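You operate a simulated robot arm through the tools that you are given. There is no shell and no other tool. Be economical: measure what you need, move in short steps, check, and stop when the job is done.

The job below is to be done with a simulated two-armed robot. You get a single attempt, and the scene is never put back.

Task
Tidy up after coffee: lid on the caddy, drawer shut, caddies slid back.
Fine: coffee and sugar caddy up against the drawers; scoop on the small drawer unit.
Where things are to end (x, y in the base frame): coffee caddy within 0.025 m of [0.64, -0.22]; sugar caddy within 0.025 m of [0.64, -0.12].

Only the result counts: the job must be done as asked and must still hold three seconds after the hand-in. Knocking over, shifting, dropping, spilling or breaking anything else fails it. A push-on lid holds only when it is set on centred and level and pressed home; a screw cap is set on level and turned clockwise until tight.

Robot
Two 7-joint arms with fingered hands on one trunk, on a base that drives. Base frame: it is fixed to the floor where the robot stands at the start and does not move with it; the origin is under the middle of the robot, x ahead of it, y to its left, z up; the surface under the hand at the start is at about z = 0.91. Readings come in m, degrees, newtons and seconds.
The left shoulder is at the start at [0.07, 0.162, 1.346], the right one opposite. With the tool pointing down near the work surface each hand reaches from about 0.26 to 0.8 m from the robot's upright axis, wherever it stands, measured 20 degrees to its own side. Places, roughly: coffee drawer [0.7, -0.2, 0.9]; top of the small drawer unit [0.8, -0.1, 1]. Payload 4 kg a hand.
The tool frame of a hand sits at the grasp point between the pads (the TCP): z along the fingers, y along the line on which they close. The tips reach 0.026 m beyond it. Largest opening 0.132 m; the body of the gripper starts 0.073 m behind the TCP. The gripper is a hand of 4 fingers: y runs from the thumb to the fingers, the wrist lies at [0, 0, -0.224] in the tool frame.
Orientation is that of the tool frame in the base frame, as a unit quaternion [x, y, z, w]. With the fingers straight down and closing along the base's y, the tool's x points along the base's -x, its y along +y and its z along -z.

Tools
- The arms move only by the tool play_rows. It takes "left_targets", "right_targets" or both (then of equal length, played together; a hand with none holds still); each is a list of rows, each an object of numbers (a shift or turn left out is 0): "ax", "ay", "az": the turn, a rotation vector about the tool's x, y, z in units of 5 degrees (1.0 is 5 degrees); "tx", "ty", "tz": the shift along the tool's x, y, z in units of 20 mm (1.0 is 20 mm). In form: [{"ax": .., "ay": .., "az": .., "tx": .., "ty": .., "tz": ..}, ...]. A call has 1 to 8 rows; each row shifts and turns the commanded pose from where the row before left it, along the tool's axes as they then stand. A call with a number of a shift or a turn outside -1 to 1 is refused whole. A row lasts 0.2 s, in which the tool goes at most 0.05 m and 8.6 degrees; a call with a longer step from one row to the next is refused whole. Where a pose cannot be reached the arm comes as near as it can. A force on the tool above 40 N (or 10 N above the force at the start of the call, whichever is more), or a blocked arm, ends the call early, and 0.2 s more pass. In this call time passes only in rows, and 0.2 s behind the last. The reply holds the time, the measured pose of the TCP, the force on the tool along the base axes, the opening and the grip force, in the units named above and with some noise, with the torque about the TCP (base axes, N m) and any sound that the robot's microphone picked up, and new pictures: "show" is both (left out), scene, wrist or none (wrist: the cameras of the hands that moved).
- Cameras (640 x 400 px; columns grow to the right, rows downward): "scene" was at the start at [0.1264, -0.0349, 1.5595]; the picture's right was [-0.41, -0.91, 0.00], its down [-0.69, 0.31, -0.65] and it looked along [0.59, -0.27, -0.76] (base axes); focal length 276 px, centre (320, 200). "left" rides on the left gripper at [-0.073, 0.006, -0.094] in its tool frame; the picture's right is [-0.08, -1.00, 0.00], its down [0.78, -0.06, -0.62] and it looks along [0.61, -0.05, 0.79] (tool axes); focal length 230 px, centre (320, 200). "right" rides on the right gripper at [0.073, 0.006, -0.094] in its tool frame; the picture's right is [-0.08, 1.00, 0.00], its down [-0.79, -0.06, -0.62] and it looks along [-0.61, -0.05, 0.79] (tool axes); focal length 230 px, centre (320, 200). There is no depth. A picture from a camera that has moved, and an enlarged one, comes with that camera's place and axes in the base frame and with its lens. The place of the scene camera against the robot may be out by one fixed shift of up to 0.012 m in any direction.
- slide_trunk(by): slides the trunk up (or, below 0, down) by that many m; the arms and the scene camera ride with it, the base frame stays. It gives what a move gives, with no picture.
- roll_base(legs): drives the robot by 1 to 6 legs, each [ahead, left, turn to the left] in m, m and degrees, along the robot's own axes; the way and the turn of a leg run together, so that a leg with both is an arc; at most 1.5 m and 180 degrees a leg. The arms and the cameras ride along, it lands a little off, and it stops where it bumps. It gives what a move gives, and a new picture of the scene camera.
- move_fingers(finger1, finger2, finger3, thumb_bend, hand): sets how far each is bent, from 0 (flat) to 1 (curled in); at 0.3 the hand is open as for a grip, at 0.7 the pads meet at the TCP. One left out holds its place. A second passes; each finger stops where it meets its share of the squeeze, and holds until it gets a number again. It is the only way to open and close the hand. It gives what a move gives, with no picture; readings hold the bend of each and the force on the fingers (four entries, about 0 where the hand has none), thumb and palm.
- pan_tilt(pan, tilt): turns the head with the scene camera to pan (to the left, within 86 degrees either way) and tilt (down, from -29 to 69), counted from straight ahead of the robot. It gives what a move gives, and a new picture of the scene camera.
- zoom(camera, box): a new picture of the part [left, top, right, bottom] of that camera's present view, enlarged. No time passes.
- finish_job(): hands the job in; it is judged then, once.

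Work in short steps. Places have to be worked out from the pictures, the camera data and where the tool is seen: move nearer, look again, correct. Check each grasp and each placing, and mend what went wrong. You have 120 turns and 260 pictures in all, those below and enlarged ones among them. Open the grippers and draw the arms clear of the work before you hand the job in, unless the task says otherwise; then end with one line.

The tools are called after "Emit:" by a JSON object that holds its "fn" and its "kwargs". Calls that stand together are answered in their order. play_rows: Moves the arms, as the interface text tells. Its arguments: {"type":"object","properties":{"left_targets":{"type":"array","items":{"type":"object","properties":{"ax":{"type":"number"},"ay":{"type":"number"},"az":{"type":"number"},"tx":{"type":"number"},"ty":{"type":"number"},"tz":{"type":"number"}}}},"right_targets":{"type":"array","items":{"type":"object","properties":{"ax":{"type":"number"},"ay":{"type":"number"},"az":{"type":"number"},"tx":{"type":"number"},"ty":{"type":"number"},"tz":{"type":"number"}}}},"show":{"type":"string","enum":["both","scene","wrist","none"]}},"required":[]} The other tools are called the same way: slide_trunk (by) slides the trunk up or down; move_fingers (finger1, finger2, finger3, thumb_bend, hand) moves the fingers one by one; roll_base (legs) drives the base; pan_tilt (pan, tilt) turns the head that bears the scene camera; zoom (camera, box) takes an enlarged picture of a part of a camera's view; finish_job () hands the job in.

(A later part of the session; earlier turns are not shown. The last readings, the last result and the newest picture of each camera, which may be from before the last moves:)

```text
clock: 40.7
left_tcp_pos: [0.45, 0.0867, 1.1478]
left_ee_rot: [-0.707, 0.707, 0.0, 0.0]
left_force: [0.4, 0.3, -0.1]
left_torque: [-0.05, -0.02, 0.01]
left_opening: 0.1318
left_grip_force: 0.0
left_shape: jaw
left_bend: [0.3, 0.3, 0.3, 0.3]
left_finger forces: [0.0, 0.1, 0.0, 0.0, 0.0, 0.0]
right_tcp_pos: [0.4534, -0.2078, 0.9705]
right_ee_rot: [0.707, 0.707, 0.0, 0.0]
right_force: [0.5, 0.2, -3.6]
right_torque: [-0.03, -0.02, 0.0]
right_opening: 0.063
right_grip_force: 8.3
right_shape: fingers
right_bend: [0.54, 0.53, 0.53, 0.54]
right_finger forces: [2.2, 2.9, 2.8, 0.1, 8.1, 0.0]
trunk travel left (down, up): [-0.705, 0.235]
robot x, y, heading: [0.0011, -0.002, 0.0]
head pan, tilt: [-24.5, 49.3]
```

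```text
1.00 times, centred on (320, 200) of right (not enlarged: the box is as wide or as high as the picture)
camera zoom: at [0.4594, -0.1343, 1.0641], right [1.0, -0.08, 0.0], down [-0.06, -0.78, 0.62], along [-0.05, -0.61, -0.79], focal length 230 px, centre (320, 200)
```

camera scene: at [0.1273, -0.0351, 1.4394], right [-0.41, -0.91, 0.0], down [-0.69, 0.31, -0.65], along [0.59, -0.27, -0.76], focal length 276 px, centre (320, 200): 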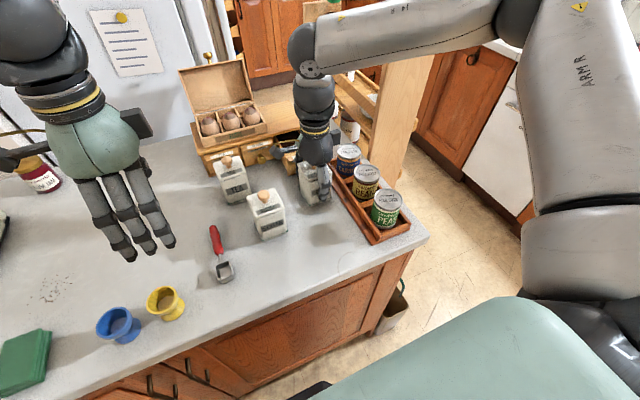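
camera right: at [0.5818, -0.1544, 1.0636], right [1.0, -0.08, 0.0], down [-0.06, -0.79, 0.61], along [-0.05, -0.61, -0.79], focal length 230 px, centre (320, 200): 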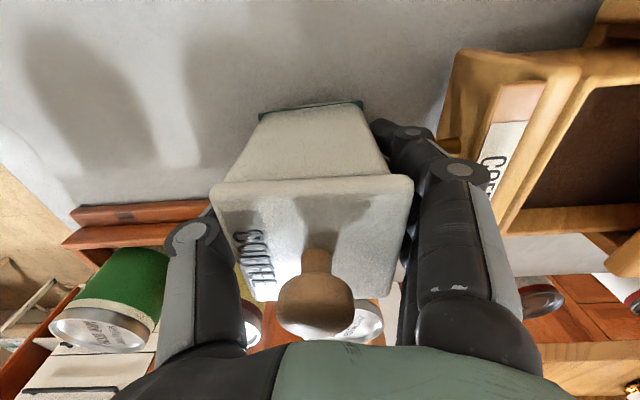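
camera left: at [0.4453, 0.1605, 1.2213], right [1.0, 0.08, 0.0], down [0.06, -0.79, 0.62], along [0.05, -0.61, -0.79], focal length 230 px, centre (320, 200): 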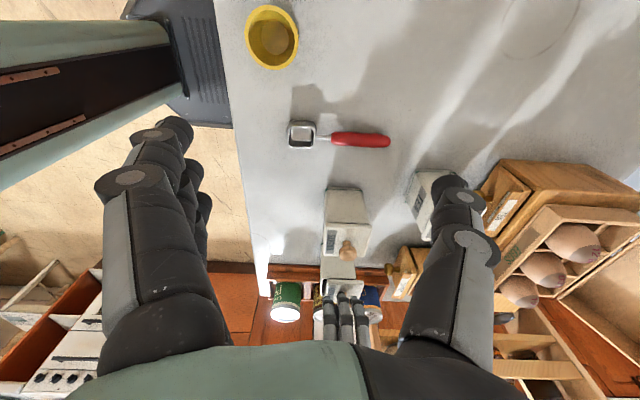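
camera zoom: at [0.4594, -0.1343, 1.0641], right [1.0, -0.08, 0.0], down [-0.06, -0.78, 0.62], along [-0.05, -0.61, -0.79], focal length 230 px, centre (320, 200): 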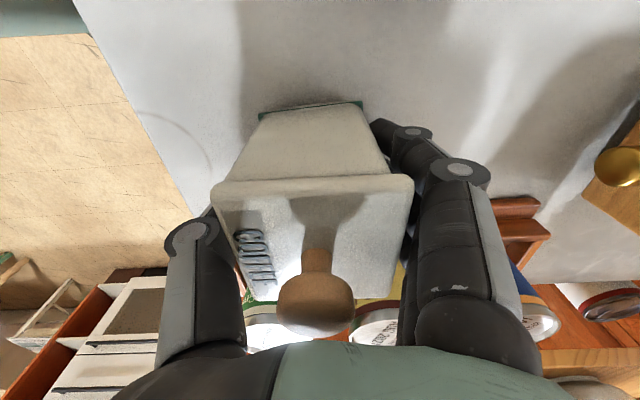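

The caddy is clear. I set it down by lowering about 7 mm, then open and rise.

Emit:
{"fn": "play_rows", "kwargs": {"right_targets": [{"tz": 0.15}, {"tz": 0.15}, {"tz": 0.06}], "show": "none"}}

Emit:
{"fn": "move_fingers", "kwargs": {"hand": "right", "finger1": 0.4, "finger2": 0.4, "finger3": 0.4, "thumb_bend": 0.4}}

Emit:
{"fn": "play_rows", "kwargs": {"right_targets": [{"tz": -0.5}, {"tz": -1}, {"tz": -1}, {"tz": -1}, {"tz": -1}, {"tz": -1}, {"tz": -1}, {"tz": -1}], "show": "none"}}

Emit:
{"fn": "play_rows", "kwargs": {"right_targets": [{"az": -1}, {"az": -1}, {"az": -1}, {"az": -1}, {"az": -1}, {"az": -1}, {"az": -1}, {"az": -1}], "show": "none"}}

Emit:
{"fn": "play_rows", "kwargs": {"right_targets": [{"az": -1}, {"az": -1}, {"az": -1}, {"az": -1}, {"az": -1}, {"az": -1}, {"az": -1}, {"az": -1}], "show": "none"}}

Emit:
{"fn": "play_rows", "kwargs": {"right_targets": [{"az": -1}, {"az": -1}], "show": "both"}}

```text
clock: 41.5
left_tcp_pos: [0.4487, 0.0877, 1.1482]
left_ee_rot: [-0.707, 0.708, 0.001, 0.0]
left_force: [-0.4, 0.9, -0.6]
left_torque: [0.0, -0.05, 0.03]
left_opening: 0.1319
left_grip_force: 0.0
left_shape: jaw
left_bend: [0.3, 0.3, 0.3, 0.3]
left_finger forces: [0.0, 0.0, 0.1, 0.1, 0.0, 0.1]
right_tcp_pos: [0.4544, -0.2074, 0.9646]
right_ee_rot: [0.707, 0.707, 0.0, 0.001]
right_force: [0.0, -0.9, 5.8]
right_torque: [0.0, 0.07, 0.0]
right_opening: 0.0631
right_grip_force: 9.2
right_shape: fingers
right_bend: [0.54, 0.53, 0.53, 0.54]
right_finger forces: [2.6, 2.9, 3.1, 0.1, 8.6, 0.0]
trunk travel left (down, up): [-0.705, 0.235]
robot x, y, heading: [0.0022, 0.0001, 0.1]
head pan, tilt: [-24.5, 49.3]
```

```text
clock: 42.5
left_tcp_pos: [0.4498, 0.0877, 1.149]
left_ee_rot: [-0.707, 0.707, 0.0, 0.001]
left_force: [-0.6, -0.4, 0.0]
left_torque: [0.0, -0.03, 0.01]
left_opening: 0.1316
left_grip_force: 0.1
left_shape: jaw
left_bend: [0.3, 0.3, 0.3, 0.3]
left_finger forces: [0.0, 0.1, 0.0, 0.0, 0.0, 0.0]
right_tcp_pos: [0.4537, -0.2072, 0.9636]
right_ee_rot: [0.707, 0.708, -0.001, -0.001]
right_force: [0.1, 0.6, -0.5]
right_torque: [-0.02, 0.01, 0.01]
right_opening: 0.1029
right_grip_force: 0.0
right_shape: fingers
right_bend: [0.4, 0.4, 0.4, 0.4]
right_finger forces: [0.0, 0.0, 0.0, 0.0, 0.1, 0.1]
trunk travel left (down, up): [-0.705, 0.235]
robot x, y, heading: [0.0012, -0.0022, -0.1]
head pan, tilt: [-24.5, 49.3]
heard: snap
```

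```text
clock: 44.3
left_tcp_pos: [0.4499, 0.0887, 1.1469]
left_ee_rot: [0.707, -0.707, 0.0, 0.0]
left_force: [-0.5, -0.6, -0.1]
left_torque: [-0.03, 0.0, -0.03]
left_opening: 0.132
left_grip_force: 0.1
left_shape: jaw
left_bend: [0.3, 0.3, 0.3, 0.3]
left_finger forces: [0.0, 0.0, 0.1, 0.1, 0.0, 0.0]
right_tcp_pos: [0.4533, -0.2085, 1.1133]
right_ee_rot: [0.706, 0.708, 0.0, 0.0]
right_force: [0.5, -0.1, 0.4]
right_torque: [0.01, 0.01, 0.01]
right_opening: 0.1027
right_grip_force: 0.1
right_shape: fingers
right_bend: [0.4, 0.4, 0.4, 0.4]
right_finger forces: [0.0, 0.1, 0.0, 0.1, 0.0, 0.1]
trunk travel left (down, up): [-0.705, 0.235]
robot x, y, heading: [-0.003, 0.0009, -0.1]
head pan, tilt: [-24.5, 49.3]
```

```text
clock: 46.1
left_tcp_pos: [0.4489, 0.0883, 1.1483]
left_ee_rot: [0.707, -0.707, 0.001, 0.0]
left_force: [0.9, 1.0, 0.5]
left_torque: [0.04, 0.0, -0.02]
left_opening: 0.1319
left_grip_force: 0.1
left_shape: jaw
left_bend: [0.3, 0.3, 0.3, 0.3]
left_finger forces: [0.1, 0.0, 0.0, 0.0, 0.1, 0.1]
right_tcp_pos: [0.4542, -0.2086, 1.1135]
right_ee_rot: [0.422, 0.906, 0.001, 0.0]
right_force: [-0.1, 0.0, 0.2]
right_torque: [0.01, 0.02, -0.01]
right_opening: 0.1032
right_grip_force: 0.0
right_shape: fingers
right_bend: [0.4, 0.4, 0.4, 0.4]
right_finger forces: [0.1, 0.0, 0.1, 0.1, 0.0, 0.1]
trunk travel left (down, up): [-0.705, 0.235]
robot x, y, heading: [0.0017, 0.0008, 0.1]
head pan, tilt: [-24.5, 49.3]
```

```text
clock: 47.9
left_tcp_pos: [0.4493, 0.0865, 1.1474]
left_ee_rot: [-0.706, 0.708, 0.0, 0.0]
left_force: [0.3, -0.3, -0.6]
left_torque: [-0.01, -0.01, -0.01]
left_opening: 0.1317
left_grip_force: 0.1
left_shape: jaw
left_bend: [0.3, 0.3, 0.3, 0.3]
left_finger forces: [0.1, 0.0, 0.0, 0.0, 0.1, 0.1]
right_tcp_pos: [0.4543, -0.2091, 1.1141]
right_ee_rot: [0.086, 0.996, 0.0, -0.001]
right_force: [-0.4, -1.2, 0.1]
right_torque: [-0.01, -0.03, 0.02]
right_opening: 0.1029
right_grip_force: 0.1
right_shape: fingers
right_bend: [0.4, 0.4, 0.4, 0.4]
right_finger forces: [0.0, 0.0, 0.0, 0.0, 0.0, 0.0]
trunk travel left (down, up): [-0.705, 0.235]
robot x, y, heading: [0.0036, 0.0006, 0.0]
head pan, tilt: [-24.5, 49.3]
```

```text
clock: 48.5
left_tcp_pos: [0.4504, 0.0867, 1.1475]
left_ee_rot: [0.707, -0.707, 0.001, 0.0]
left_force: [-0.3, 0.2, -0.5]
left_torque: [0.03, 0.03, 0.01]
left_opening: 0.1317
left_grip_force: 0.1
left_shape: jaw
left_bend: [0.3, 0.3, 0.3, 0.3]
left_finger forces: [0.1, 0.1, 0.1, 0.1, 0.0, 0.1]
right_tcp_pos: [0.4544, -0.208, 1.1149]
right_ee_rot: [0.0, 1.0, 0.0, 0.001]
right_force: [-0.1, -0.4, 0.8]
right_torque: [-0.05, -0.02, -0.01]
right_opening: 0.1031
right_grip_force: 0.1
right_shape: fingers
right_bend: [0.4, 0.4, 0.4, 0.4]
right_finger forces: [0.0, 0.1, 0.0, 0.0, 0.0, 0.0]
trunk travel left (down, up): [-0.705, 0.235]
robot x, y, heading: [-0.0003, 0.0016, 0.2]
head pan, tilt: [-24.5, 49.3]
camera scene: at [0.1264, -0.0349, 1.4395], right [-0.41, -0.91, 0.0], down [-0.69, 0.31, -0.65], along [0.59, -0.27, -0.76], focal length 276 px, centre (320, 200)
camera right: at [0.3808, -0.2015, 1.2068], right [0.08, 1.0, 0.0], down [0.79, -0.06, 0.62], along [0.61, -0.05, -0.79], focal length 230 px, centre (320, 200)
```

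scene: 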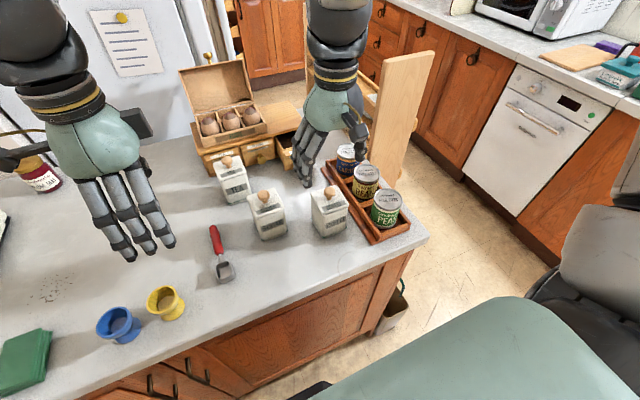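
right: 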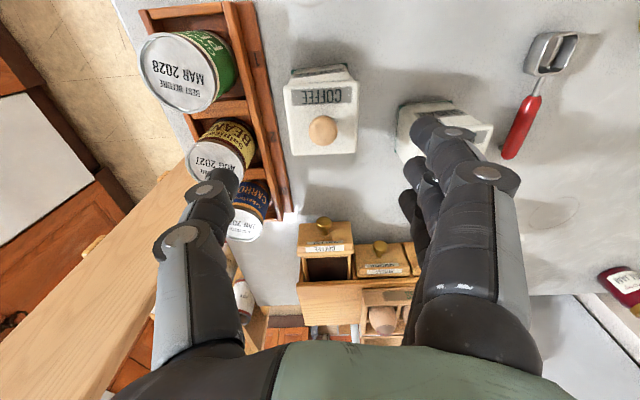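

Drawer knob now at about x=0.631. I close the hand to a fist and move over the gap in front of the drawer.

Emit:
{"fn": "move_fingers", "kwargs": {"hand": "right", "finger1": 0.7, "finger2": 0.7, "finger3": 0.7, "thumb_bend": 0.7}}

Emit:
{"fn": "play_rows", "kwargs": {"right_targets": [{"tx": -0.95}, {"tx": -0.95}, {"tx": -0.95}, {"tx": -0.95}, {"tx": -0.95}, {"tx": -0.95}, {"tx": -0.9}, {"tz": 1}], "show": "none"}}

Emit:
{"fn": "play_rows", "kwargs": {"right_targets": [{"tz": 1}, {"tz": 1}, {"tz": 1}], "show": "wrist"}}

Emit:
{"fn": "zoom", "kwargs": {"camera": "scene", "box": [190, 80, 430, 250]}}

Emit:
{"fn": "zoom", "kwargs": {"camera": "left", "box": [230, 120, 450, 320]}}

```text
clock: 49.5
left_tcp_pos: [0.4496, 0.088, 1.147]
left_ee_rot: [0.707, -0.707, 0.0, 0.0]
left_force: [-0.1, 0.2, 0.3]
left_torque: [0.01, -0.03, 0.03]
left_opening: 0.132
left_grip_force: 0.1
left_shape: jaw
left_bend: [0.3, 0.3, 0.3, 0.3]
left_finger forces: [0.0, 0.0, 0.0, 0.1, 0.0, 0.0]
right_tcp_pos: [0.4547, -0.2083, 1.113]
right_ee_rot: [0.0, 1.0, 0.0, -0.001]
right_force: [0.3, 0.1, -0.4]
right_torque: [0.0, 0.03, 0.01]
right_opening: 0.0144
right_grip_force: 0.1
right_shape: fingers
right_bend: [0.7, 0.7, 0.7, 0.7]
right_finger forces: [0.0, 0.0, 0.0, 0.0, 0.1, 0.0]
trunk travel left (down, up): [-0.705, 0.235]
robot x, y, heading: [0.0002, -0.0016, 0.1]
head pan, tilt: [-24.5, 49.3]
```

```text
clock: 51.3
left_tcp_pos: [0.4489, 0.0876, 1.1473]
left_ee_rot: [-0.707, 0.707, 0.0, 0.0]
left_force: [-0.3, 0.3, 0.0]
left_torque: [0.01, -0.01, 0.02]
left_opening: 0.1318
left_grip_force: 0.0
left_shape: jaw
left_bend: [0.3, 0.3, 0.3, 0.3]
left_finger forces: [0.0, 0.1, 0.0, 0.0, 0.0, 0.0]
right_tcp_pos: [0.5578, -0.2306, 1.0788]
right_ee_rot: [0.0, 1.0, -0.001, 0.001]
right_force: [0.3, 0.3, 0.0]
right_torque: [0.02, 0.0, 0.01]
right_opening: 0.0144
right_grip_force: 0.0
right_shape: fingers
right_bend: [0.7, 0.7, 0.7, 0.7]
right_finger forces: [0.0, 0.0, 0.0, 0.0, 0.0, 0.1]
right hand out of reach, approached as far as the arm can: row 5, 6, 7
trunk travel left (down, up): [-0.705, 0.235]
robot x, y, heading: [-0.0016, 0.0025, 0.1]
head pan, tilt: [-24.5, 49.3]
```

```text
clock: 52.1
left_tcp_pos: [0.4495, 0.0886, 1.1471]
left_ee_rot: [-0.707, 0.707, 0.0, 0.0]
left_force: [0.4, -0.2, -0.9]
left_torque: [0.02, 0.01, 0.01]
left_opening: 0.1321
left_grip_force: 0.1
left_shape: jaw
left_bend: [0.3, 0.3, 0.3, 0.3]
left_finger forces: [0.0, 0.1, 0.1, 0.0, 0.0, 0.0]
right_tcp_pos: [0.5581, -0.2293, 1.0176]
right_ee_rot: [0.0, 1.0, 0.0, -0.001]
right_force: [0.4, -0.5, -0.1]
right_torque: [0.03, 0.0, 0.05]
right_opening: 0.0145
right_grip_force: 0.2
right_shape: fingers
right_bend: [0.7, 0.7, 0.7, 0.7]
right_finger forces: [0.0, 0.0, 0.0, 0.0, 0.0, 0.0]
trunk travel left (down, up): [-0.705, 0.235]
robot x, y, heading: [-0.0018, -0.003, -0.1]
head pan, tilt: [-24.5, 49.3]
camera right: at [0.4837, -0.223, 1.1112], right [0.08, 1.0, 0.0], down [0.79, -0.06, 0.62], along [0.61, -0.05, -0.79], focal length 230 px, centre (320, 200)
```

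right: 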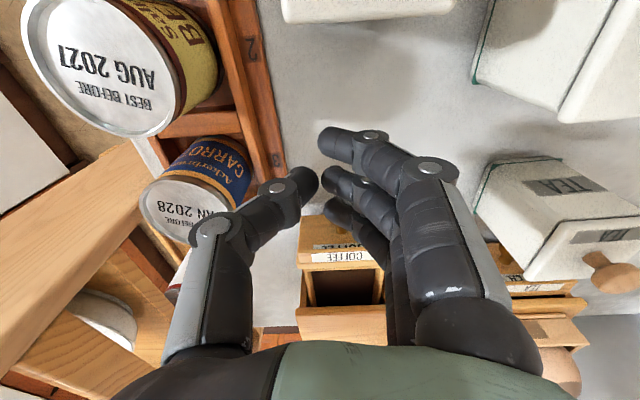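

```text
2.35 times, centred on (310, 165) of scene
camera zoom: at [0.1267, -0.0349, 1.4395], right [-0.41, -0.91, 0.0], down [-0.69, 0.31, -0.65], along [0.59, -0.27, -0.76], focal length 648 px, centre (344, 282)
```

zoom: 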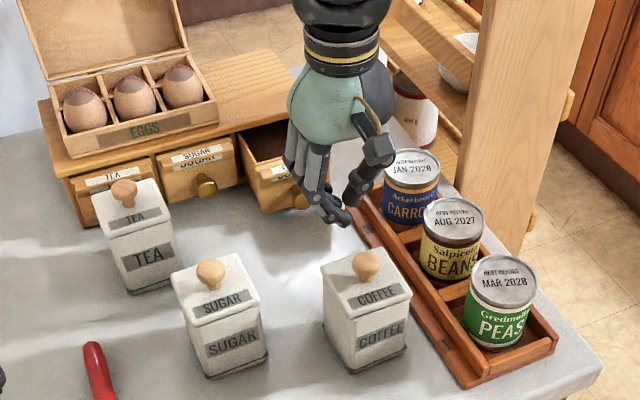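

```text
2.00 times, centred on (340, 220) of left
camera zoom: at [0.4454, 0.161, 1.2412], right [1.0, 0.08, 0.0], down [0.06, -0.78, 0.62], along [0.05, -0.61, -0.79], focal length 460 px, centre (280, 160)
```

zoom: 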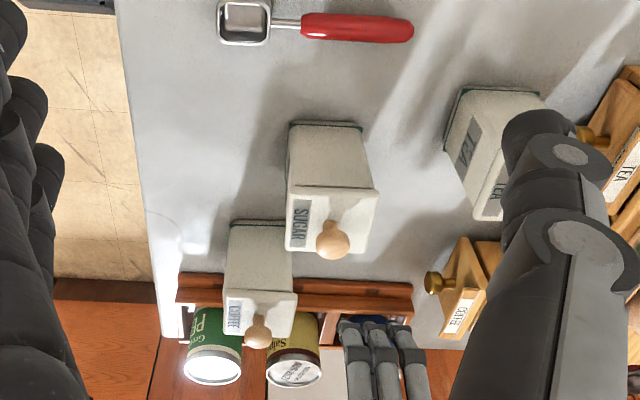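

The arm stopped short again, perhaps because the hand is high against the lowered shoulder. I try shifting +y and +x at this lower height.

Emit:
{"fn": "play_rows", "kwargs": {"right_targets": [{"ty": 0.5, "tx": -0.3}, {"ty": 0.5, "tx": -0.3}, {"tx": -0.4}], "show": "none"}}

```text
clock: 52.9
left_tcp_pos: [0.4486, 0.088, 1.147]
left_ee_rot: [-0.707, 0.707, 0.0, 0.001]
left_force: [-0.4, -0.8, -0.1]
left_torque: [0.03, -0.02, -0.02]
left_opening: 0.1318
left_grip_force: 0.1
left_shape: jaw
left_bend: [0.3, 0.3, 0.3, 0.3]
left_finger forces: [0.0, 0.1, 0.1, 0.0, 0.0, 0.1]
right_tcp_pos: [0.5729, -0.2139, 1.0192]
right_ee_rot: [-0.001, 1.0, 0.001, 0.002]
right_force: [-0.3, 0.9, 0.3]
right_torque: [-0.01, 0.0, -0.02]
right_opening: 0.0144
right_grip_force: 0.1
right_shape: fingers
right_bend: [0.7, 0.7, 0.7, 0.7]
right_finger forces: [0.0, 0.1, 0.0, 0.0, 0.0, 0.0]
right hand out of reach, approached as far as the arm can: row 3
trunk travel left (down, up): [-0.705, 0.235]
robot x, y, heading: [0.0004, -0.0008, -0.1]
head pan, tilt: [-24.5, 49.3]
```

I test going down here, away from the outer limit.

Emit:
{"fn": "play_rows", "kwargs": {"right_targets": [{"tz": 1}, {"tz": 1}, {"tz": 1}, {"tx": -0.4}, {"tx": -0.4}], "show": "wrist"}}

```text
clock: 54.1
left_tcp_pos: [0.4489, 0.0872, 1.1488]
left_ee_rot: [-0.707, 0.708, 0.0, 0.001]
left_force: [1.1, 0.2, -0.1]
left_torque: [-0.01, 0.01, 0.01]
left_opening: 0.1318
left_grip_force: 0.0
left_shape: jaw
left_bend: [0.3, 0.3, 0.3, 0.3]
left_finger forces: [0.0, 0.0, 0.0, 0.0, 0.0, 0.0]
right_tcp_pos: [0.5734, -0.2268, 0.9619]
right_ee_rot: [0.0, 1.0, 0.001, 0.001]
right_force: [0.4, -0.2, 0.5]
right_torque: [0.0, -0.01, -0.01]
right_opening: 0.0146
right_grip_force: 0.0
right_shape: fingers
right_bend: [0.7, 0.7, 0.7, 0.7]
right_finger forces: [0.1, 0.0, 0.0, 0.1, 0.0, 0.0]
right hand out of reach, approached as far as the arm can: row 2, 3, 4, 5
trunk travel left (down, up): [-0.705, 0.235]
robot x, y, heading: [0.0003, -0.0014, -0.2]
head pan, tilt: [-24.5, 49.3]
camera right: at [0.4999, -0.2209, 1.0567], right [0.08, 1.0, 0.0], down [0.78, -0.06, 0.62], along [0.62, -0.05, -0.79], focal length 230 px, centre (320, 200)
```

right: 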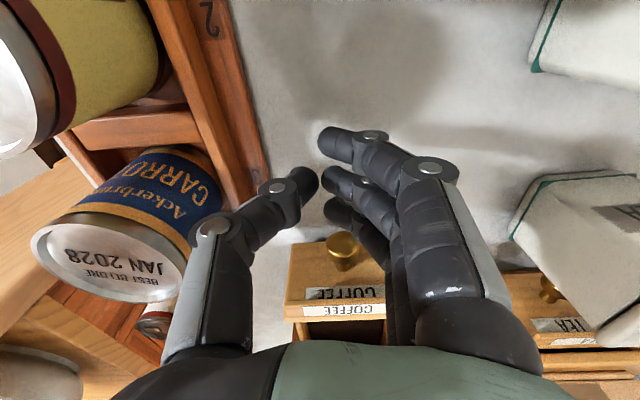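

Reach seems limited toward +y for the right arm. I raise it and roll the robot 0.15 m to the left, so the work lies more on the right arm's own side.

Emit:
{"fn": "play_rows", "kwargs": {"right_targets": [{"tz": -1}, {"tz": -1}, {"tz": -1}, {"tz": -1}, {"tz": -1}, {"tz": -1}, {"tz": -1}, {"tz": -1}], "left_targets": [{"tz": -1}, {"tz": -1}, {"tz": -1}, {"tz": -1}, {"tz": 0}, {"tz": 0}, {"tz": 0}, {"tz": 0}], "show": "none"}}

Emit:
{"fn": "roll_base", "kwargs": {"legs": [[0, 0.15, 0]]}}

```text
clock: 55.9
left_tcp_pos: [0.4493, 0.0886, 1.2275]
left_ee_rot: [-0.707, 0.707, 0.0, 0.0]
left_force: [-0.6, 0.1, -0.1]
left_torque: [0.0, 0.01, 0.03]
left_opening: 0.132
left_grip_force: 0.1
left_shape: jaw
left_bend: [0.3, 0.3, 0.3, 0.3]
left_finger forces: [0.0, 0.1, 0.0, 0.0, 0.1, 0.0]
right_tcp_pos: [0.5537, -0.241, 1.1141]
right_ee_rot: [0.0, 1.0, 0.001, 0.0]
right_force: [-0.3, 0.2, -0.8]
right_torque: [0.01, 0.03, 0.01]
right_opening: 0.0144
right_grip_force: 0.0
right_shape: fingers
right_bend: [0.7, 0.7, 0.7, 0.7]
right_finger forces: [0.0, 0.0, 0.0, 0.0, 0.0, 0.0]
right hand out of reach, approached as far as the arm can: row 6, 7, 8
trunk travel left (down, up): [-0.705, 0.235]
robot x, y, heading: [-0.0002, -0.0013, -0.1]
head pan, tilt: [-24.5, 49.3]
```

```text
clock: 57.3
left_tcp_pos: [0.4499, 0.2344, 1.228]
left_ee_rot: [-0.707, 0.707, 0.0, 0.001]
left_force: [-0.3, 0.5, -0.7]
left_torque: [0.04, 0.04, 0.01]
left_opening: 0.1322
left_grip_force: 0.1
left_shape: jaw
left_bend: [0.3, 0.3, 0.3, 0.3]
left_finger forces: [0.0, 0.0, 0.0, 0.0, 0.1, 0.0]
right_tcp_pos: [0.5549, -0.0925, 1.1127]
right_ee_rot: [0.001, 1.0, 0.003, 0.001]
right_force: [0.3, 0.6, -0.5]
right_torque: [0.04, -0.01, -0.01]
right_opening: 0.0144
right_grip_force: 0.0
right_shape: fingers
right_bend: [0.7, 0.7, 0.7, 0.7]
right_finger forces: [0.0, 0.0, 0.0, 0.1, 0.0, 0.0]
trunk travel left (down, up): [-0.705, 0.235]
robot x, y, heading: [-0.0024, 0.1515, -0.3]
head pan, tilt: [-24.5, 49.3]
camera scene: at [0.1264, 0.1126, 1.4394], right [-0.42, -0.91, 0.0], down [-0.69, 0.32, -0.65], along [0.59, -0.27, -0.76], focal length 276 px, centre (320, 200)
```

scene: 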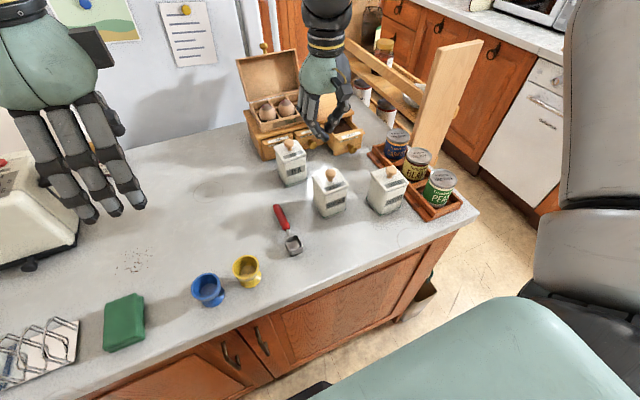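

The low trunk limits outward reach, so I bring it up 0.10 m and move the right hand over the gap before the drawer.

Emit:
{"fn": "slide_trunk", "kwargs": {"by": 0.1}}

Emit:
{"fn": "play_rows", "kwargs": {"right_targets": [{"ty": -1, "tz": 0.5}, {"ty": -1, "tz": 0.5, "tx": -0.15}, {"ty": -1, "tz": 1, "tx": -0.15}, {"ty": -1, "tz": 1, "tx": -0.15}, {"ty": -1, "tz": 1, "tx": -0.15}, {"ty": -0.6, "tz": 1}, {"tz": 1}], "show": "wrist"}}

```text
clock: 58.6
left_tcp_pos: [0.4495, 0.2383, 1.3266]
left_ee_rot: [0.708, -0.707, 0.0, 0.001]
left_force: [-0.1, 0.4, 0.8]
left_torque: [-0.03, 0.01, -0.02]
left_opening: 0.1317
left_grip_force: 0.2
left_shape: jaw
left_bend: [0.3, 0.3, 0.3, 0.3]
left_finger forces: [0.0, 0.0, 0.1, 0.1, 0.0, 0.0]
right_tcp_pos: [0.5556, -0.0909, 1.2147]
right_ee_rot: [0.001, 1.0, 0.002, 0.001]
right_force: [-0.4, 0.2, -0.1]
right_torque: [0.05, -0.01, -0.04]
right_opening: 0.0147
right_grip_force: 0.1
right_shape: fingers
right_bend: [0.7, 0.7, 0.7, 0.7]
right_finger forces: [0.1, 0.0, 0.0, 0.0, 0.0, 0.0]
trunk travel left (down, up): [-0.805, 0.135]
robot x, y, heading: [0.0006, 0.1468, -0.0]
head pan, tilt: [-24.5, 49.3]
```

```text
clock: 60.2
left_tcp_pos: [0.4497, 0.2363, 1.3265]
left_ee_rot: [-0.706, 0.708, 0.0, 0.0]
left_force: [-0.1, -0.2, 1.4]
left_torque: [-0.01, 0.01, -0.03]
left_opening: 0.1317
left_grip_force: 0.0
left_shape: jaw
left_bend: [0.3, 0.3, 0.3, 0.3]
left_finger forces: [0.1, 0.0, 0.0, 0.0, 0.0, 0.0]
right_tcp_pos: [0.5673, -0.2013, 1.0919]
right_ee_rot: [0.001, 1.0, 0.003, 0.001]
right_force: [-1.1, -0.6, -0.9]
right_torque: [-0.01, 0.0, -0.04]
right_opening: 0.0143
right_grip_force: 0.1
right_shape: fingers
right_bend: [0.7, 0.7, 0.7, 0.7]
right_finger forces: [0.1, 0.0, 0.0, 0.1, 0.0, 0.1]
trunk travel left (down, up): [-0.805, 0.135]
robot x, y, heading: [0.0015, 0.1512, -0.0]
head pan, tilt: [-24.5, 49.3]
camera right: at [0.4935, -0.1958, 1.1856], right [0.08, 1.0, 0.0], down [0.78, -0.06, 0.62], along [0.62, -0.05, -0.79], focal length 230 px, centre (320, 200)
```

right: 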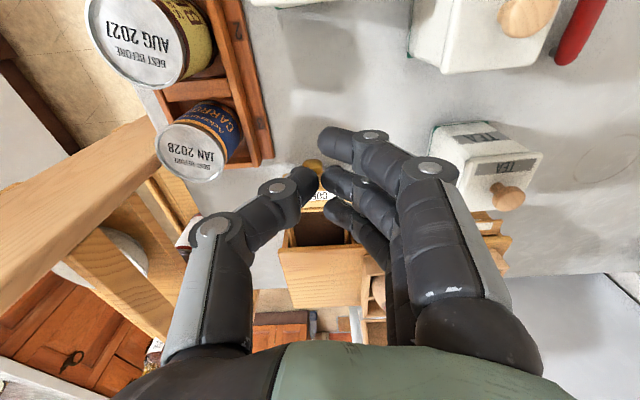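

No limit now. I go down to z≈0.957 in front of the drawer.

Emit:
{"fn": "play_rows", "kwargs": {"right_targets": [{"tz": 1, "ty": -0.2}, {"tz": 1}, {"tz": 1}, {"tz": 1}, {"tz": 1}, {"tz": 1}, {"tz": 0.7}], "show": "both"}}

```text
clock: 61.8
left_tcp_pos: [0.4496, 0.2369, 1.3277]
left_ee_rot: [-0.707, 0.707, 0.0, 0.001]
left_force: [1.0, -0.5, 0.4]
left_torque: [-0.01, 0.02, 0.01]
left_opening: 0.132
left_grip_force: 0.0
left_shape: jaw
left_bend: [0.3, 0.3, 0.3, 0.3]
left_finger forces: [0.0, 0.0, 0.1, 0.0, 0.0, 0.0]
right_tcp_pos: [0.5673, -0.2051, 0.9574]
right_ee_rot: [0.001, 1.0, 0.002, 0.001]
right_force: [-0.1, -0.5, 0.5]
right_torque: [0.0, -0.01, -0.01]
right_opening: 0.0144
right_grip_force: 0.1
right_shape: fingers
right_bend: [0.7, 0.7, 0.7, 0.7]
right_finger forces: [0.0, 0.1, 0.0, 0.0, 0.1, 0.0]
trunk travel left (down, up): [-0.805, 0.135]
robot x, y, heading: [0.0018, 0.1501, 0.1]
head pan, tilt: [-24.5, 49.3]
camera scene: at [0.1267, 0.1149, 1.5395], right [-0.42, -0.91, 0.0], down [-0.69, 0.31, -0.65], along [0.59, -0.27, -0.76], focal length 276 px, centre (320, 200)
camera right: at [0.4943, -0.1996, 1.0517], right [0.08, 1.0, 0.0], down [0.78, -0.06, 0.62], along [0.62, -0.05, -0.79], focal length 230 px, centre (320, 200)
```

scene: 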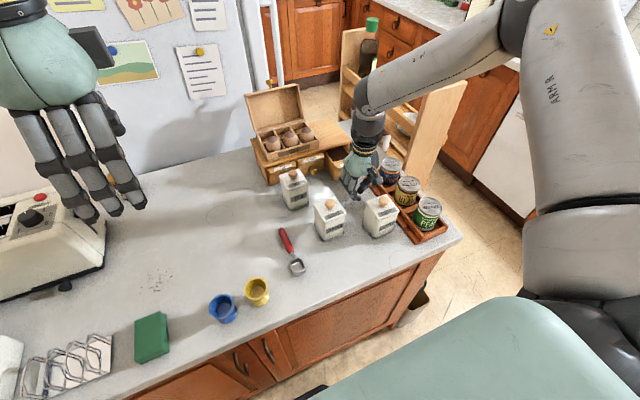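
right: 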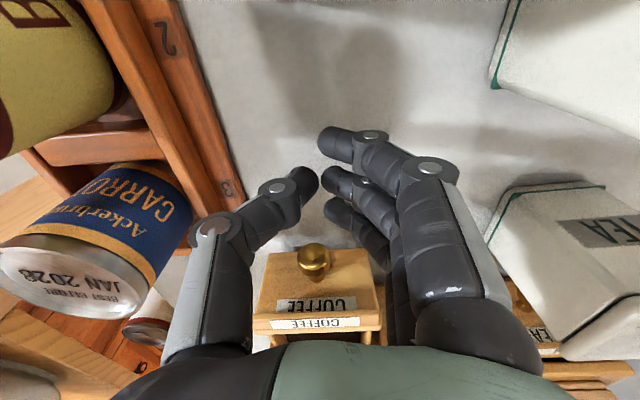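

The fist is in front of the knob (z≈0.949). I push in +x with a small shift to -y to be centred on the knob.

Emit:
{"fn": "play_rows", "kwargs": {"right_targets": [{"tx": -0.5}, {"tx": -0.4, "ty": -0.35}, {"tx": -0.5}, {"tx": -0.5}, {"tx": -0.5}], "show": "wrist"}}

Emit:
{"fn": "zoom", "kwargs": {"camera": "scene", "box": [240, 110, 460, 250]}}

```text
clock: 63.0
left_tcp_pos: [0.4493, 0.2367, 1.3276]
left_ee_rot: [-0.707, 0.708, 0.0, 0.0]
left_force: [-0.1, -0.6, -0.6]
left_torque: [-0.03, 0.0, -0.02]
left_opening: 0.1321
left_grip_force: 0.0
left_shape: jaw
left_bend: [0.3, 0.3, 0.3, 0.3]
left_finger forces: [0.0, 0.0, 0.1, 0.1, 0.1, 0.1]
right_tcp_pos: [0.6027, -0.216, 0.967]
right_ee_rot: [0.001, 1.0, 0.003, 0.002]
right_force: [-0.6, 0.1, 0.4]
right_torque: [0.0, 0.01, 0.02]
right_opening: 0.0147
right_grip_force: 0.0
right_shape: fingers
right_bend: [0.7, 0.7, 0.7, 0.7]
right_finger forces: [0.0, 0.1, 0.5, 0.0, 0.1, 0.1]
right hand out of reach, approached as far as the arm can: row 4, 5
trunk travel left (down, up): [-0.805, 0.135]
robot x, y, heading: [0.0001, 0.1479, -0.3]
head pan, tilt: [-24.5, 49.3]
camera right: at [0.5299, -0.2101, 1.0597], right [0.08, 1.0, 0.0], down [0.78, -0.06, 0.62], along [0.62, -0.04, -0.78], focal length 230 px, centre (320, 200)
```

right: 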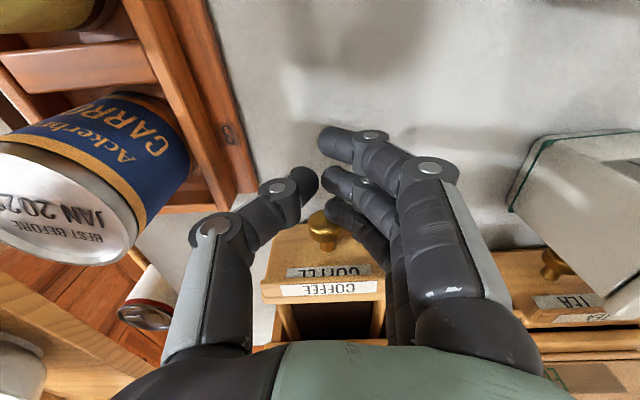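

```text
2.86 times, centred on (350, 180) of scene
camera zoom: at [0.1263, 0.115, 1.5395], right [-0.42, -0.91, 0.0], down [-0.69, 0.31, -0.65], along [0.59, -0.27, -0.76], focal length 787 px, centre (234, 257)
```

zoom: 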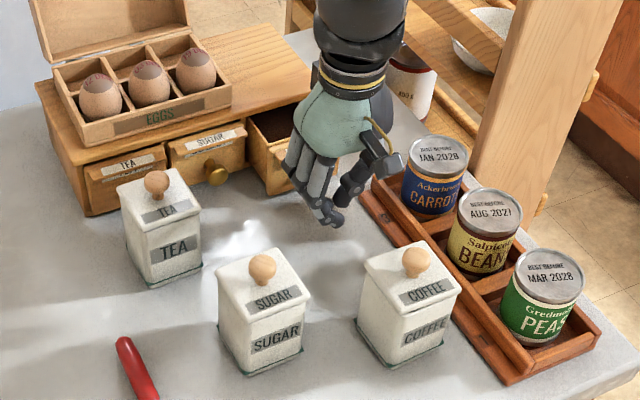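

Limited again at x≈0.60 with the hand straight down. Tilting the fingers forward 25° brings the wrist back, so I tilt and then check.

Emit:
{"fn": "play_rows", "kwargs": {"right_targets": [{"ay": -1}, {"ay": -1}, {"ay": -1}, {"ay": -1}, {"ay": -1}], "show": "wrist"}}

```text
clock: 64.2
left_tcp_pos: [0.4494, 0.2366, 1.3267]
left_ee_rot: [-0.707, 0.707, 0.0, 0.0]
left_force: [-0.9, -0.5, -0.3]
left_torque: [0.0, -0.03, 0.01]
left_opening: 0.1321
left_grip_force: 0.0
left_shape: jaw
left_bend: [0.3, 0.3, 0.3, 0.3]
left_finger forces: [0.0, 0.0, 0.0, 0.0, 0.0, 0.1]
right_tcp_pos: [0.604, -0.2166, 0.9678]
right_ee_rot: [0.003, 0.976, 0.001, 0.219]
right_force: [-1.3, -0.1, -0.3]
right_torque: [-0.01, 0.02, 0.01]
right_opening: 0.0144
right_grip_force: 0.3
right_shape: fingers
right_bend: [0.7, 0.7, 0.7, 0.7]
right_finger forces: [0.0, 0.1, 1.0, 0.1, 0.0, 0.0]
trunk travel left (down, up): [-0.805, 0.135]
robot x, y, heading: [-0.0017, 0.1541, 0.1]
head pan, tilt: [-24.5, 49.3]
camera right: at [0.4975, -0.2104, 1.0205], right [0.07, 1.0, 0.04], down [0.45, -0.06, 0.89], along [0.89, -0.05, -0.45], focal length 230 px, centre (320, 200)
```

right: 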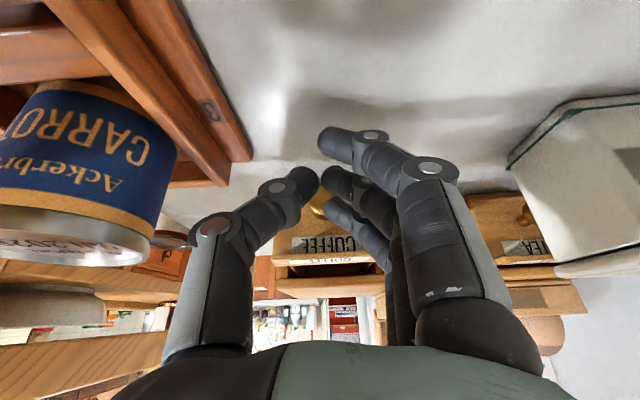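

Tilt works. I lower about 1 cm and push forward along base x.

Emit:
{"fn": "play_rows", "kwargs": {"right_targets": [{"tz": 0.5, "tx": 0.25}, {"tx": -0.55, "tz": 0.25}, {"tx": -0.55, "tz": 0.25}, {"tx": -0.55, "tz": 0.25}, {"tx": -0.55, "tz": 0.25}], "show": "wrist"}}

Emit:
{"fn": "zoom", "kwargs": {"camera": "scene", "box": [240, 110, 460, 250]}}

```text
clock: 65.4
left_tcp_pos: [0.4495, 0.2375, 1.3267]
left_ee_rot: [-0.707, 0.707, 0.0, 0.0]
left_force: [-0.7, -0.4, -0.2]
left_torque: [0.01, 0.01, -0.02]
left_opening: 0.1322
left_grip_force: 0.1
left_shape: jaw
left_bend: [0.3, 0.3, 0.3, 0.3]
left_finger forces: [0.0, 0.1, 0.0, 0.0, 0.0, 0.0]
right_tcp_pos: [0.65, -0.2159, 0.9569]
right_ee_rot: [0.001, 0.976, 0.001, 0.217]
right_force: [-4.2, -0.8, -1.9]
right_torque: [-0.02, 0.13, 0.03]
right_opening: 0.0146
right_grip_force: 2.3
right_shape: fingers
right_bend: [0.7, 0.7, 0.7, 0.7]
right_finger forces: [0.0, 0.0, 4.4, 0.1, 0.1, 0.0]
trunk travel left (down, up): [-0.805, 0.135]
robot x, y, heading: [-0.0004, 0.1473, -0.2]
head pan, tilt: [-24.5, 49.3]
camera right: at [0.544, -0.2097, 1.0097], right [0.07, 1.0, 0.04], down [0.45, -0.06, 0.89], along [0.89, -0.05, -0.45], focal length 230 px, centre (320, 200)
```

right: 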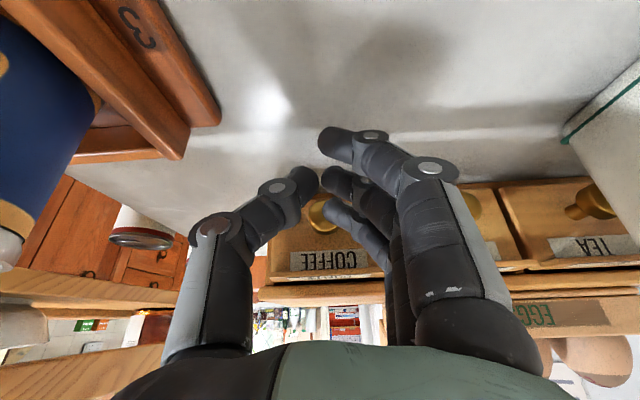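

```text
2.86 times, centred on (350, 180) of scene
camera zoom: at [0.1253, 0.1155, 1.5396], right [-0.42, -0.91, 0.0], down [-0.69, 0.31, -0.65], along [0.59, -0.27, -0.76], focal length 787 px, centre (234, 257)
```

zoom: 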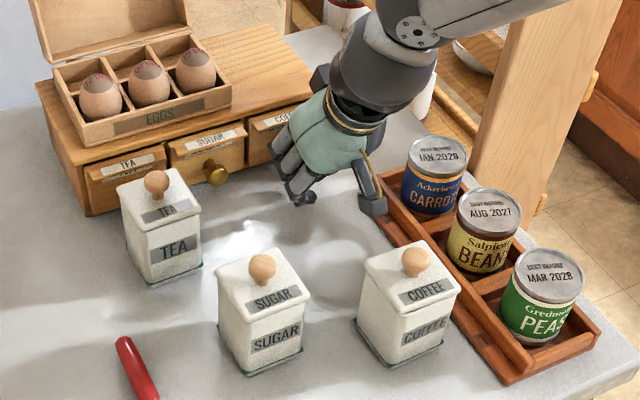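

The drawer is almost shut; I push on until it meets its stop.

Emit:
{"fn": "play_rows", "kwargs": {"right_targets": [{"tx": -0.4, "tz": 0.18}, {"tx": -0.4, "tz": 0.18}, {"tx": -0.3, "tz": 0.14}], "show": "wrist"}}

Emit:
{"fn": "zoom", "kwargs": {"camera": "scene", "box": [240, 110, 460, 250]}}

```text
clock: 66.0
left_tcp_pos: [0.4481, 0.2369, 1.327]
left_ee_rot: [-0.706, 0.708, 0.0, 0.0]
left_force: [-0.4, 0.1, -0.4]
left_torque: [-0.02, 0.07, 0.01]
left_opening: 0.1318
left_grip_force: 0.1
left_shape: jaw
left_bend: [0.3, 0.3, 0.3, 0.3]
left_finger forces: [0.0, 0.0, 0.1, 0.0, 0.0, 0.1]
right_tcp_pos: [0.6519, -0.2159, 0.9495]
right_ee_rot: [-0.001, 0.98, 0.002, 0.201]
right_force: [-22.6, 4.6, 6.4]
right_torque: [0.02, 0.01, 0.19]
right_opening: 0.0146
right_grip_force: 11.2
right_shape: fingers
right_bend: [0.7, 0.7, 0.72, 0.7]
right_finger forces: [0.0, 0.0, 22.1, 0.1, 0.0, 0.0]
trunk travel left (down, up): [-0.805, 0.135]
robot x, y, heading: [-0.001, 0.1518, -0.3]
head pan, tilt: [-24.5, 49.3]
stopped in row 2 (right hand): the force on the tool passed its limit at 44 N (the readings are from after the stop); the commanded pose is now the measured one
camera right: at [0.5472, -0.2098, 1.0055], right [0.07, 1.0, 0.03], down [0.48, -0.06, 0.88], along [0.88, -0.04, -0.48], focal length 230 px, centre (320, 200)
```

right: 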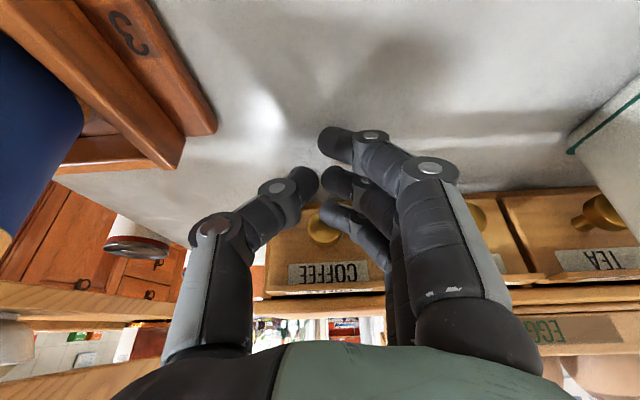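

```text
2.86 times, centred on (350, 180) of scene
camera zoom: at [0.1237, 0.1159, 1.5397], right [-0.42, -0.91, 0.0], down [-0.69, 0.32, -0.65], along [0.59, -0.27, -0.76], focal length 787 px, centre (234, 257)
```

zoom: 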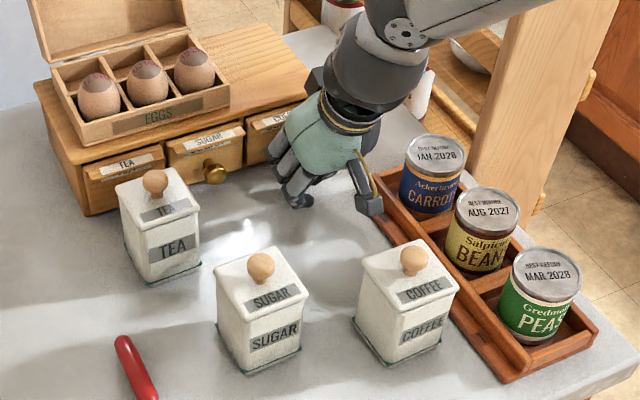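

The drawer is shut (44 N at the stop). I back off, rise and straighten the hand.

Emit:
{"fn": "play_rows", "kwargs": {"right_targets": [{"tx": 0.55, "tz": -0.25}, {"tx": 0.75, "tz": -0.35}, {"tz": -0.91, "tx": -0.4}, {"tz": -0.91, "tx": -0.4}, {"tz": -0.91, "tx": -0.4}, {"tz": -0.91, "tx": -0.4}, {"tz": -0.91, "tx": -0.4}, {"tz": -0.91, "tx": -0.4}], "show": "none"}}

Emit:
{"fn": "play_rows", "kwargs": {"right_targets": [{"ay": 1, "tz": -0.5}, {"ay": 1, "tz": -0.5}, {"ay": 1, "tx": 0.5}, {"ay": 1, "tx": 1}, {"ay": 0.7, "tx": 1}, {"tx": 1}, {"tx": 1}, {"tx": 1}], "show": "both"}}

```text
clock: 67.8
left_tcp_pos: [0.4476, 0.2374, 1.3283]
left_ee_rot: [-0.707, 0.708, 0.0, -0.001]
left_force: [0.5, 0.4, 0.8]
left_torque: [0.04, 0.01, 0.04]
left_opening: 0.1317
left_grip_force: 0.1
left_shape: jaw
left_bend: [0.3, 0.3, 0.3, 0.3]
left_finger forces: [0.1, 0.0, 0.0, 0.0, 0.0, 0.0]
right_tcp_pos: [0.6284, -0.2174, 1.0698]
right_ee_rot: [0.0, 0.978, 0.002, 0.207]
right_force: [-0.5, 0.0, -0.7]
right_torque: [-0.03, -0.03, -0.01]
right_opening: 0.0147
right_grip_force: 0.0
right_shape: fingers
right_bend: [0.7, 0.7, 0.7, 0.7]
right_finger forces: [0.0, 0.0, 0.0, 0.0, 0.0, 0.1]
trunk travel left (down, up): [-0.805, 0.135]
robot x, y, heading: [-0.0009, 0.1545, -0.2]
head pan, tilt: [-24.5, 49.3]
```

```text
clock: 69.6
left_tcp_pos: [0.4471, 0.2367, 1.3276]
left_ee_rot: [-0.707, 0.707, 0.0, 0.001]
left_force: [-0.3, -0.5, 0.3]
left_torque: [0.01, 0.0, -0.04]
left_opening: 0.132
left_grip_force: 0.0
left_shape: jaw
left_bend: [0.3, 0.3, 0.3, 0.3]
left_finger forces: [0.1, 0.1, 0.0, 0.0, 0.0, 0.1]
right_tcp_pos: [0.5112, -0.2179, 1.0833]
right_ee_rot: [0.0, 1.0, 0.001, 0.004]
right_force: [0.2, -0.2, -0.8]
right_torque: [-0.01, -0.04, -0.01]
right_opening: 0.0145
right_grip_force: 0.0
right_shape: fingers
right_bend: [0.7, 0.7, 0.7, 0.7]
right_finger forces: [0.1, 0.1, 0.0, 0.0, 0.0, 0.0]
trunk travel left (down, up): [-0.805, 0.135]
robot x, y, heading: [-0.0023, 0.1506, -0.3]
head pan, tilt: [-24.5, 49.3]
camera scene: at [0.1246, 0.115, 1.5396], right [-0.42, -0.91, 0.0], down [-0.69, 0.32, -0.65], along [0.59, -0.27, -0.76], focal length 276 px, centre (320, 200)
camera right: at [0.4364, -0.2111, 1.1747], right [0.08, 1.0, 0.0], down [0.78, -0.06, 0.62], along [0.62, -0.05, -0.78], focal length 230 px, centre (320, 200)
```

scene: 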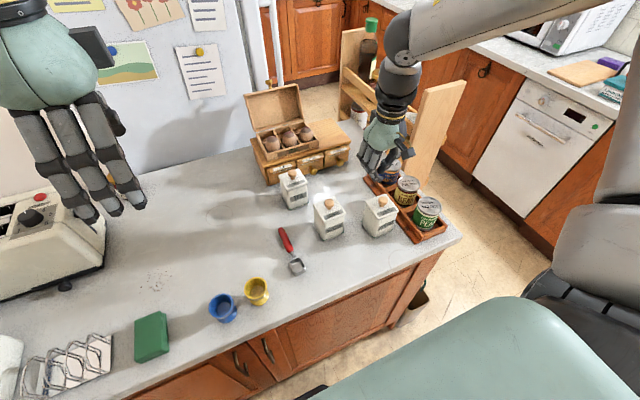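
right: 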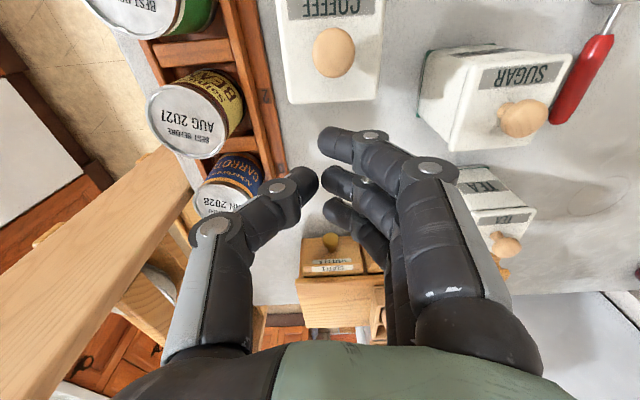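

Drawer shut. Next I'll push the coffee caddy from its front with a two-point contact (thumb and far finger, hand yawed ~17°). I move the hand to the robot side of the caddy.

Emit:
{"fn": "play_rows", "kwargs": {"right_targets": [{"tx": 1, "ty": 0.1}, {"tx": 1, "ty": 0.1}, {"tx": 1, "ty": 0.1}, {"tx": 1, "ty": 0.1}, {"tx": 1, "ty": 0.1}, {"tx": 1, "ty": 0.1}, {"tx": 1}, {"tx": 1}], "show": "none"}}

Emit:
{"fn": "move_fingers", "kwargs": {"hand": "right", "finger1": 0.61, "finger2": 0.61, "finger3": 0.61, "thumb_bend": 0.61}}

Emit:
{"fn": "play_rows", "kwargs": {"right_targets": [{"az": -1}, {"az": -1}, {"az": -1}, {"az": -0.4, "tz": 0.5}, {"tz": 1}, {"tz": 1}, {"tz": 1}, {"tz": 1}], "show": "both"}}

```text
clock: 71.4
left_tcp_pos: [0.4473, 0.2367, 1.3273]
left_ee_rot: [-0.706, 0.708, 0.0, 0.0]
left_force: [-1.3, -0.9, 0.1]
left_torque: [0.01, 0.01, -0.02]
left_opening: 0.1316
left_grip_force: 0.0
left_shape: jaw
left_bend: [0.3, 0.3, 0.3, 0.3]
left_finger forces: [0.0, 0.1, 0.0, 0.0, 0.1, 0.0]
right_tcp_pos: [0.3505, -0.2061, 1.0803]
right_ee_rot: [-0.001, 1.0, 0.001, 0.003]
right_force: [0.6, -0.3, -0.9]
right_torque: [0.0, -0.01, 0.01]
right_opening: 0.0144
right_grip_force: 0.1
right_shape: fingers
right_bend: [0.7, 0.7, 0.7, 0.7]
right_finger forces: [0.1, 0.1, 0.0, 0.0, 0.0, 0.0]
trunk travel left (down, up): [-0.805, 0.135]
robot x, y, heading: [-0.0008, 0.1474, -0.5]
head pan, tilt: [-24.5, 49.3]
```

```text
clock: 72.4
left_tcp_pos: [0.449, 0.2369, 1.3271]
left_ee_rot: [-0.706, 0.708, 0.001, 0.0]
left_force: [1.0, 0.1, -0.1]
left_torque: [0.01, -0.05, 0.0]
left_opening: 0.1318
left_grip_force: 0.0
left_shape: jaw
left_bend: [0.3, 0.3, 0.3, 0.3]
left_finger forces: [0.0, 0.1, 0.0, 0.0, 0.1, 0.1]
right_tcp_pos: [0.3514, -0.2057, 1.0814]
right_ee_rot: [0.001, 1.0, 0.002, 0.004]
right_force: [-0.3, 0.1, 0.3]
right_torque: [-0.03, -0.01, -0.02]
right_opening: 0.0354
right_grip_force: 0.0
right_shape: fingers
right_bend: [0.61, 0.61, 0.61, 0.61]
right_finger forces: [0.0, 0.1, 0.0, 0.1, 0.0, 0.0]
trunk travel left (down, up): [-0.805, 0.135]
robot x, y, heading: [-0.0052, 0.1475, -0.2]
head pan, tilt: [-24.5, 49.3]
```

```text
clock: 74.2
left_tcp_pos: [0.4489, 0.2373, 1.3282]
left_ee_rot: [-0.706, 0.708, 0.0, -0.001]
left_force: [0.1, 0.0, 0.1]
left_torque: [0.0, 0.01, 0.02]
left_opening: 0.1318
left_grip_force: 0.1
left_shape: jaw
left_bend: [0.3, 0.3, 0.3, 0.3]
left_finger forces: [0.0, 0.0, 0.1, 0.0, 0.1, 0.1]
right_tcp_pos: [0.3528, -0.2058, 0.9902]
right_ee_rot: [-0.149, 0.989, 0.001, 0.003]
right_force: [-0.7, 0.0, -0.2]
right_torque: [0.01, 0.03, 0.0]
right_opening: 0.0356
right_grip_force: 0.0
right_shape: fingers
right_bend: [0.61, 0.61, 0.61, 0.61]
right_finger forces: [0.0, 0.0, 0.0, 0.1, 0.2, 0.1]
trunk travel left (down, up): [-0.805, 0.135]
robot x, y, heading: [-0.0019, 0.1509, 0.1]
head pan, tilt: [-24.5, 49.3]
camera scene: at [0.1263, 0.1146, 1.5394], right [-0.42, -0.91, 0.0], down [-0.69, 0.32, -0.65], along [0.59, -0.27, -0.76], focal length 276 px, centre (320, 200)
camera right: at [0.2803, -0.2208, 1.0833], right [-0.22, 0.98, 0.0], down [0.76, 0.17, 0.62], along [0.61, 0.14, -0.78], focal length 230 px, centre (320, 200)
```

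scene: 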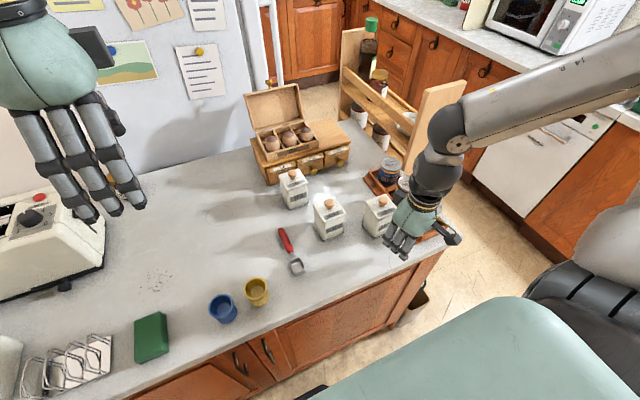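
right: 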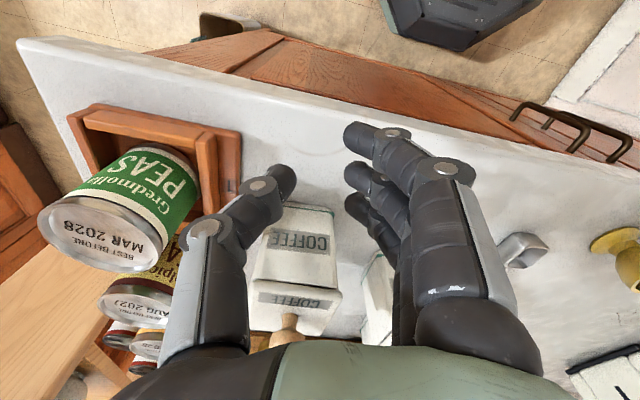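

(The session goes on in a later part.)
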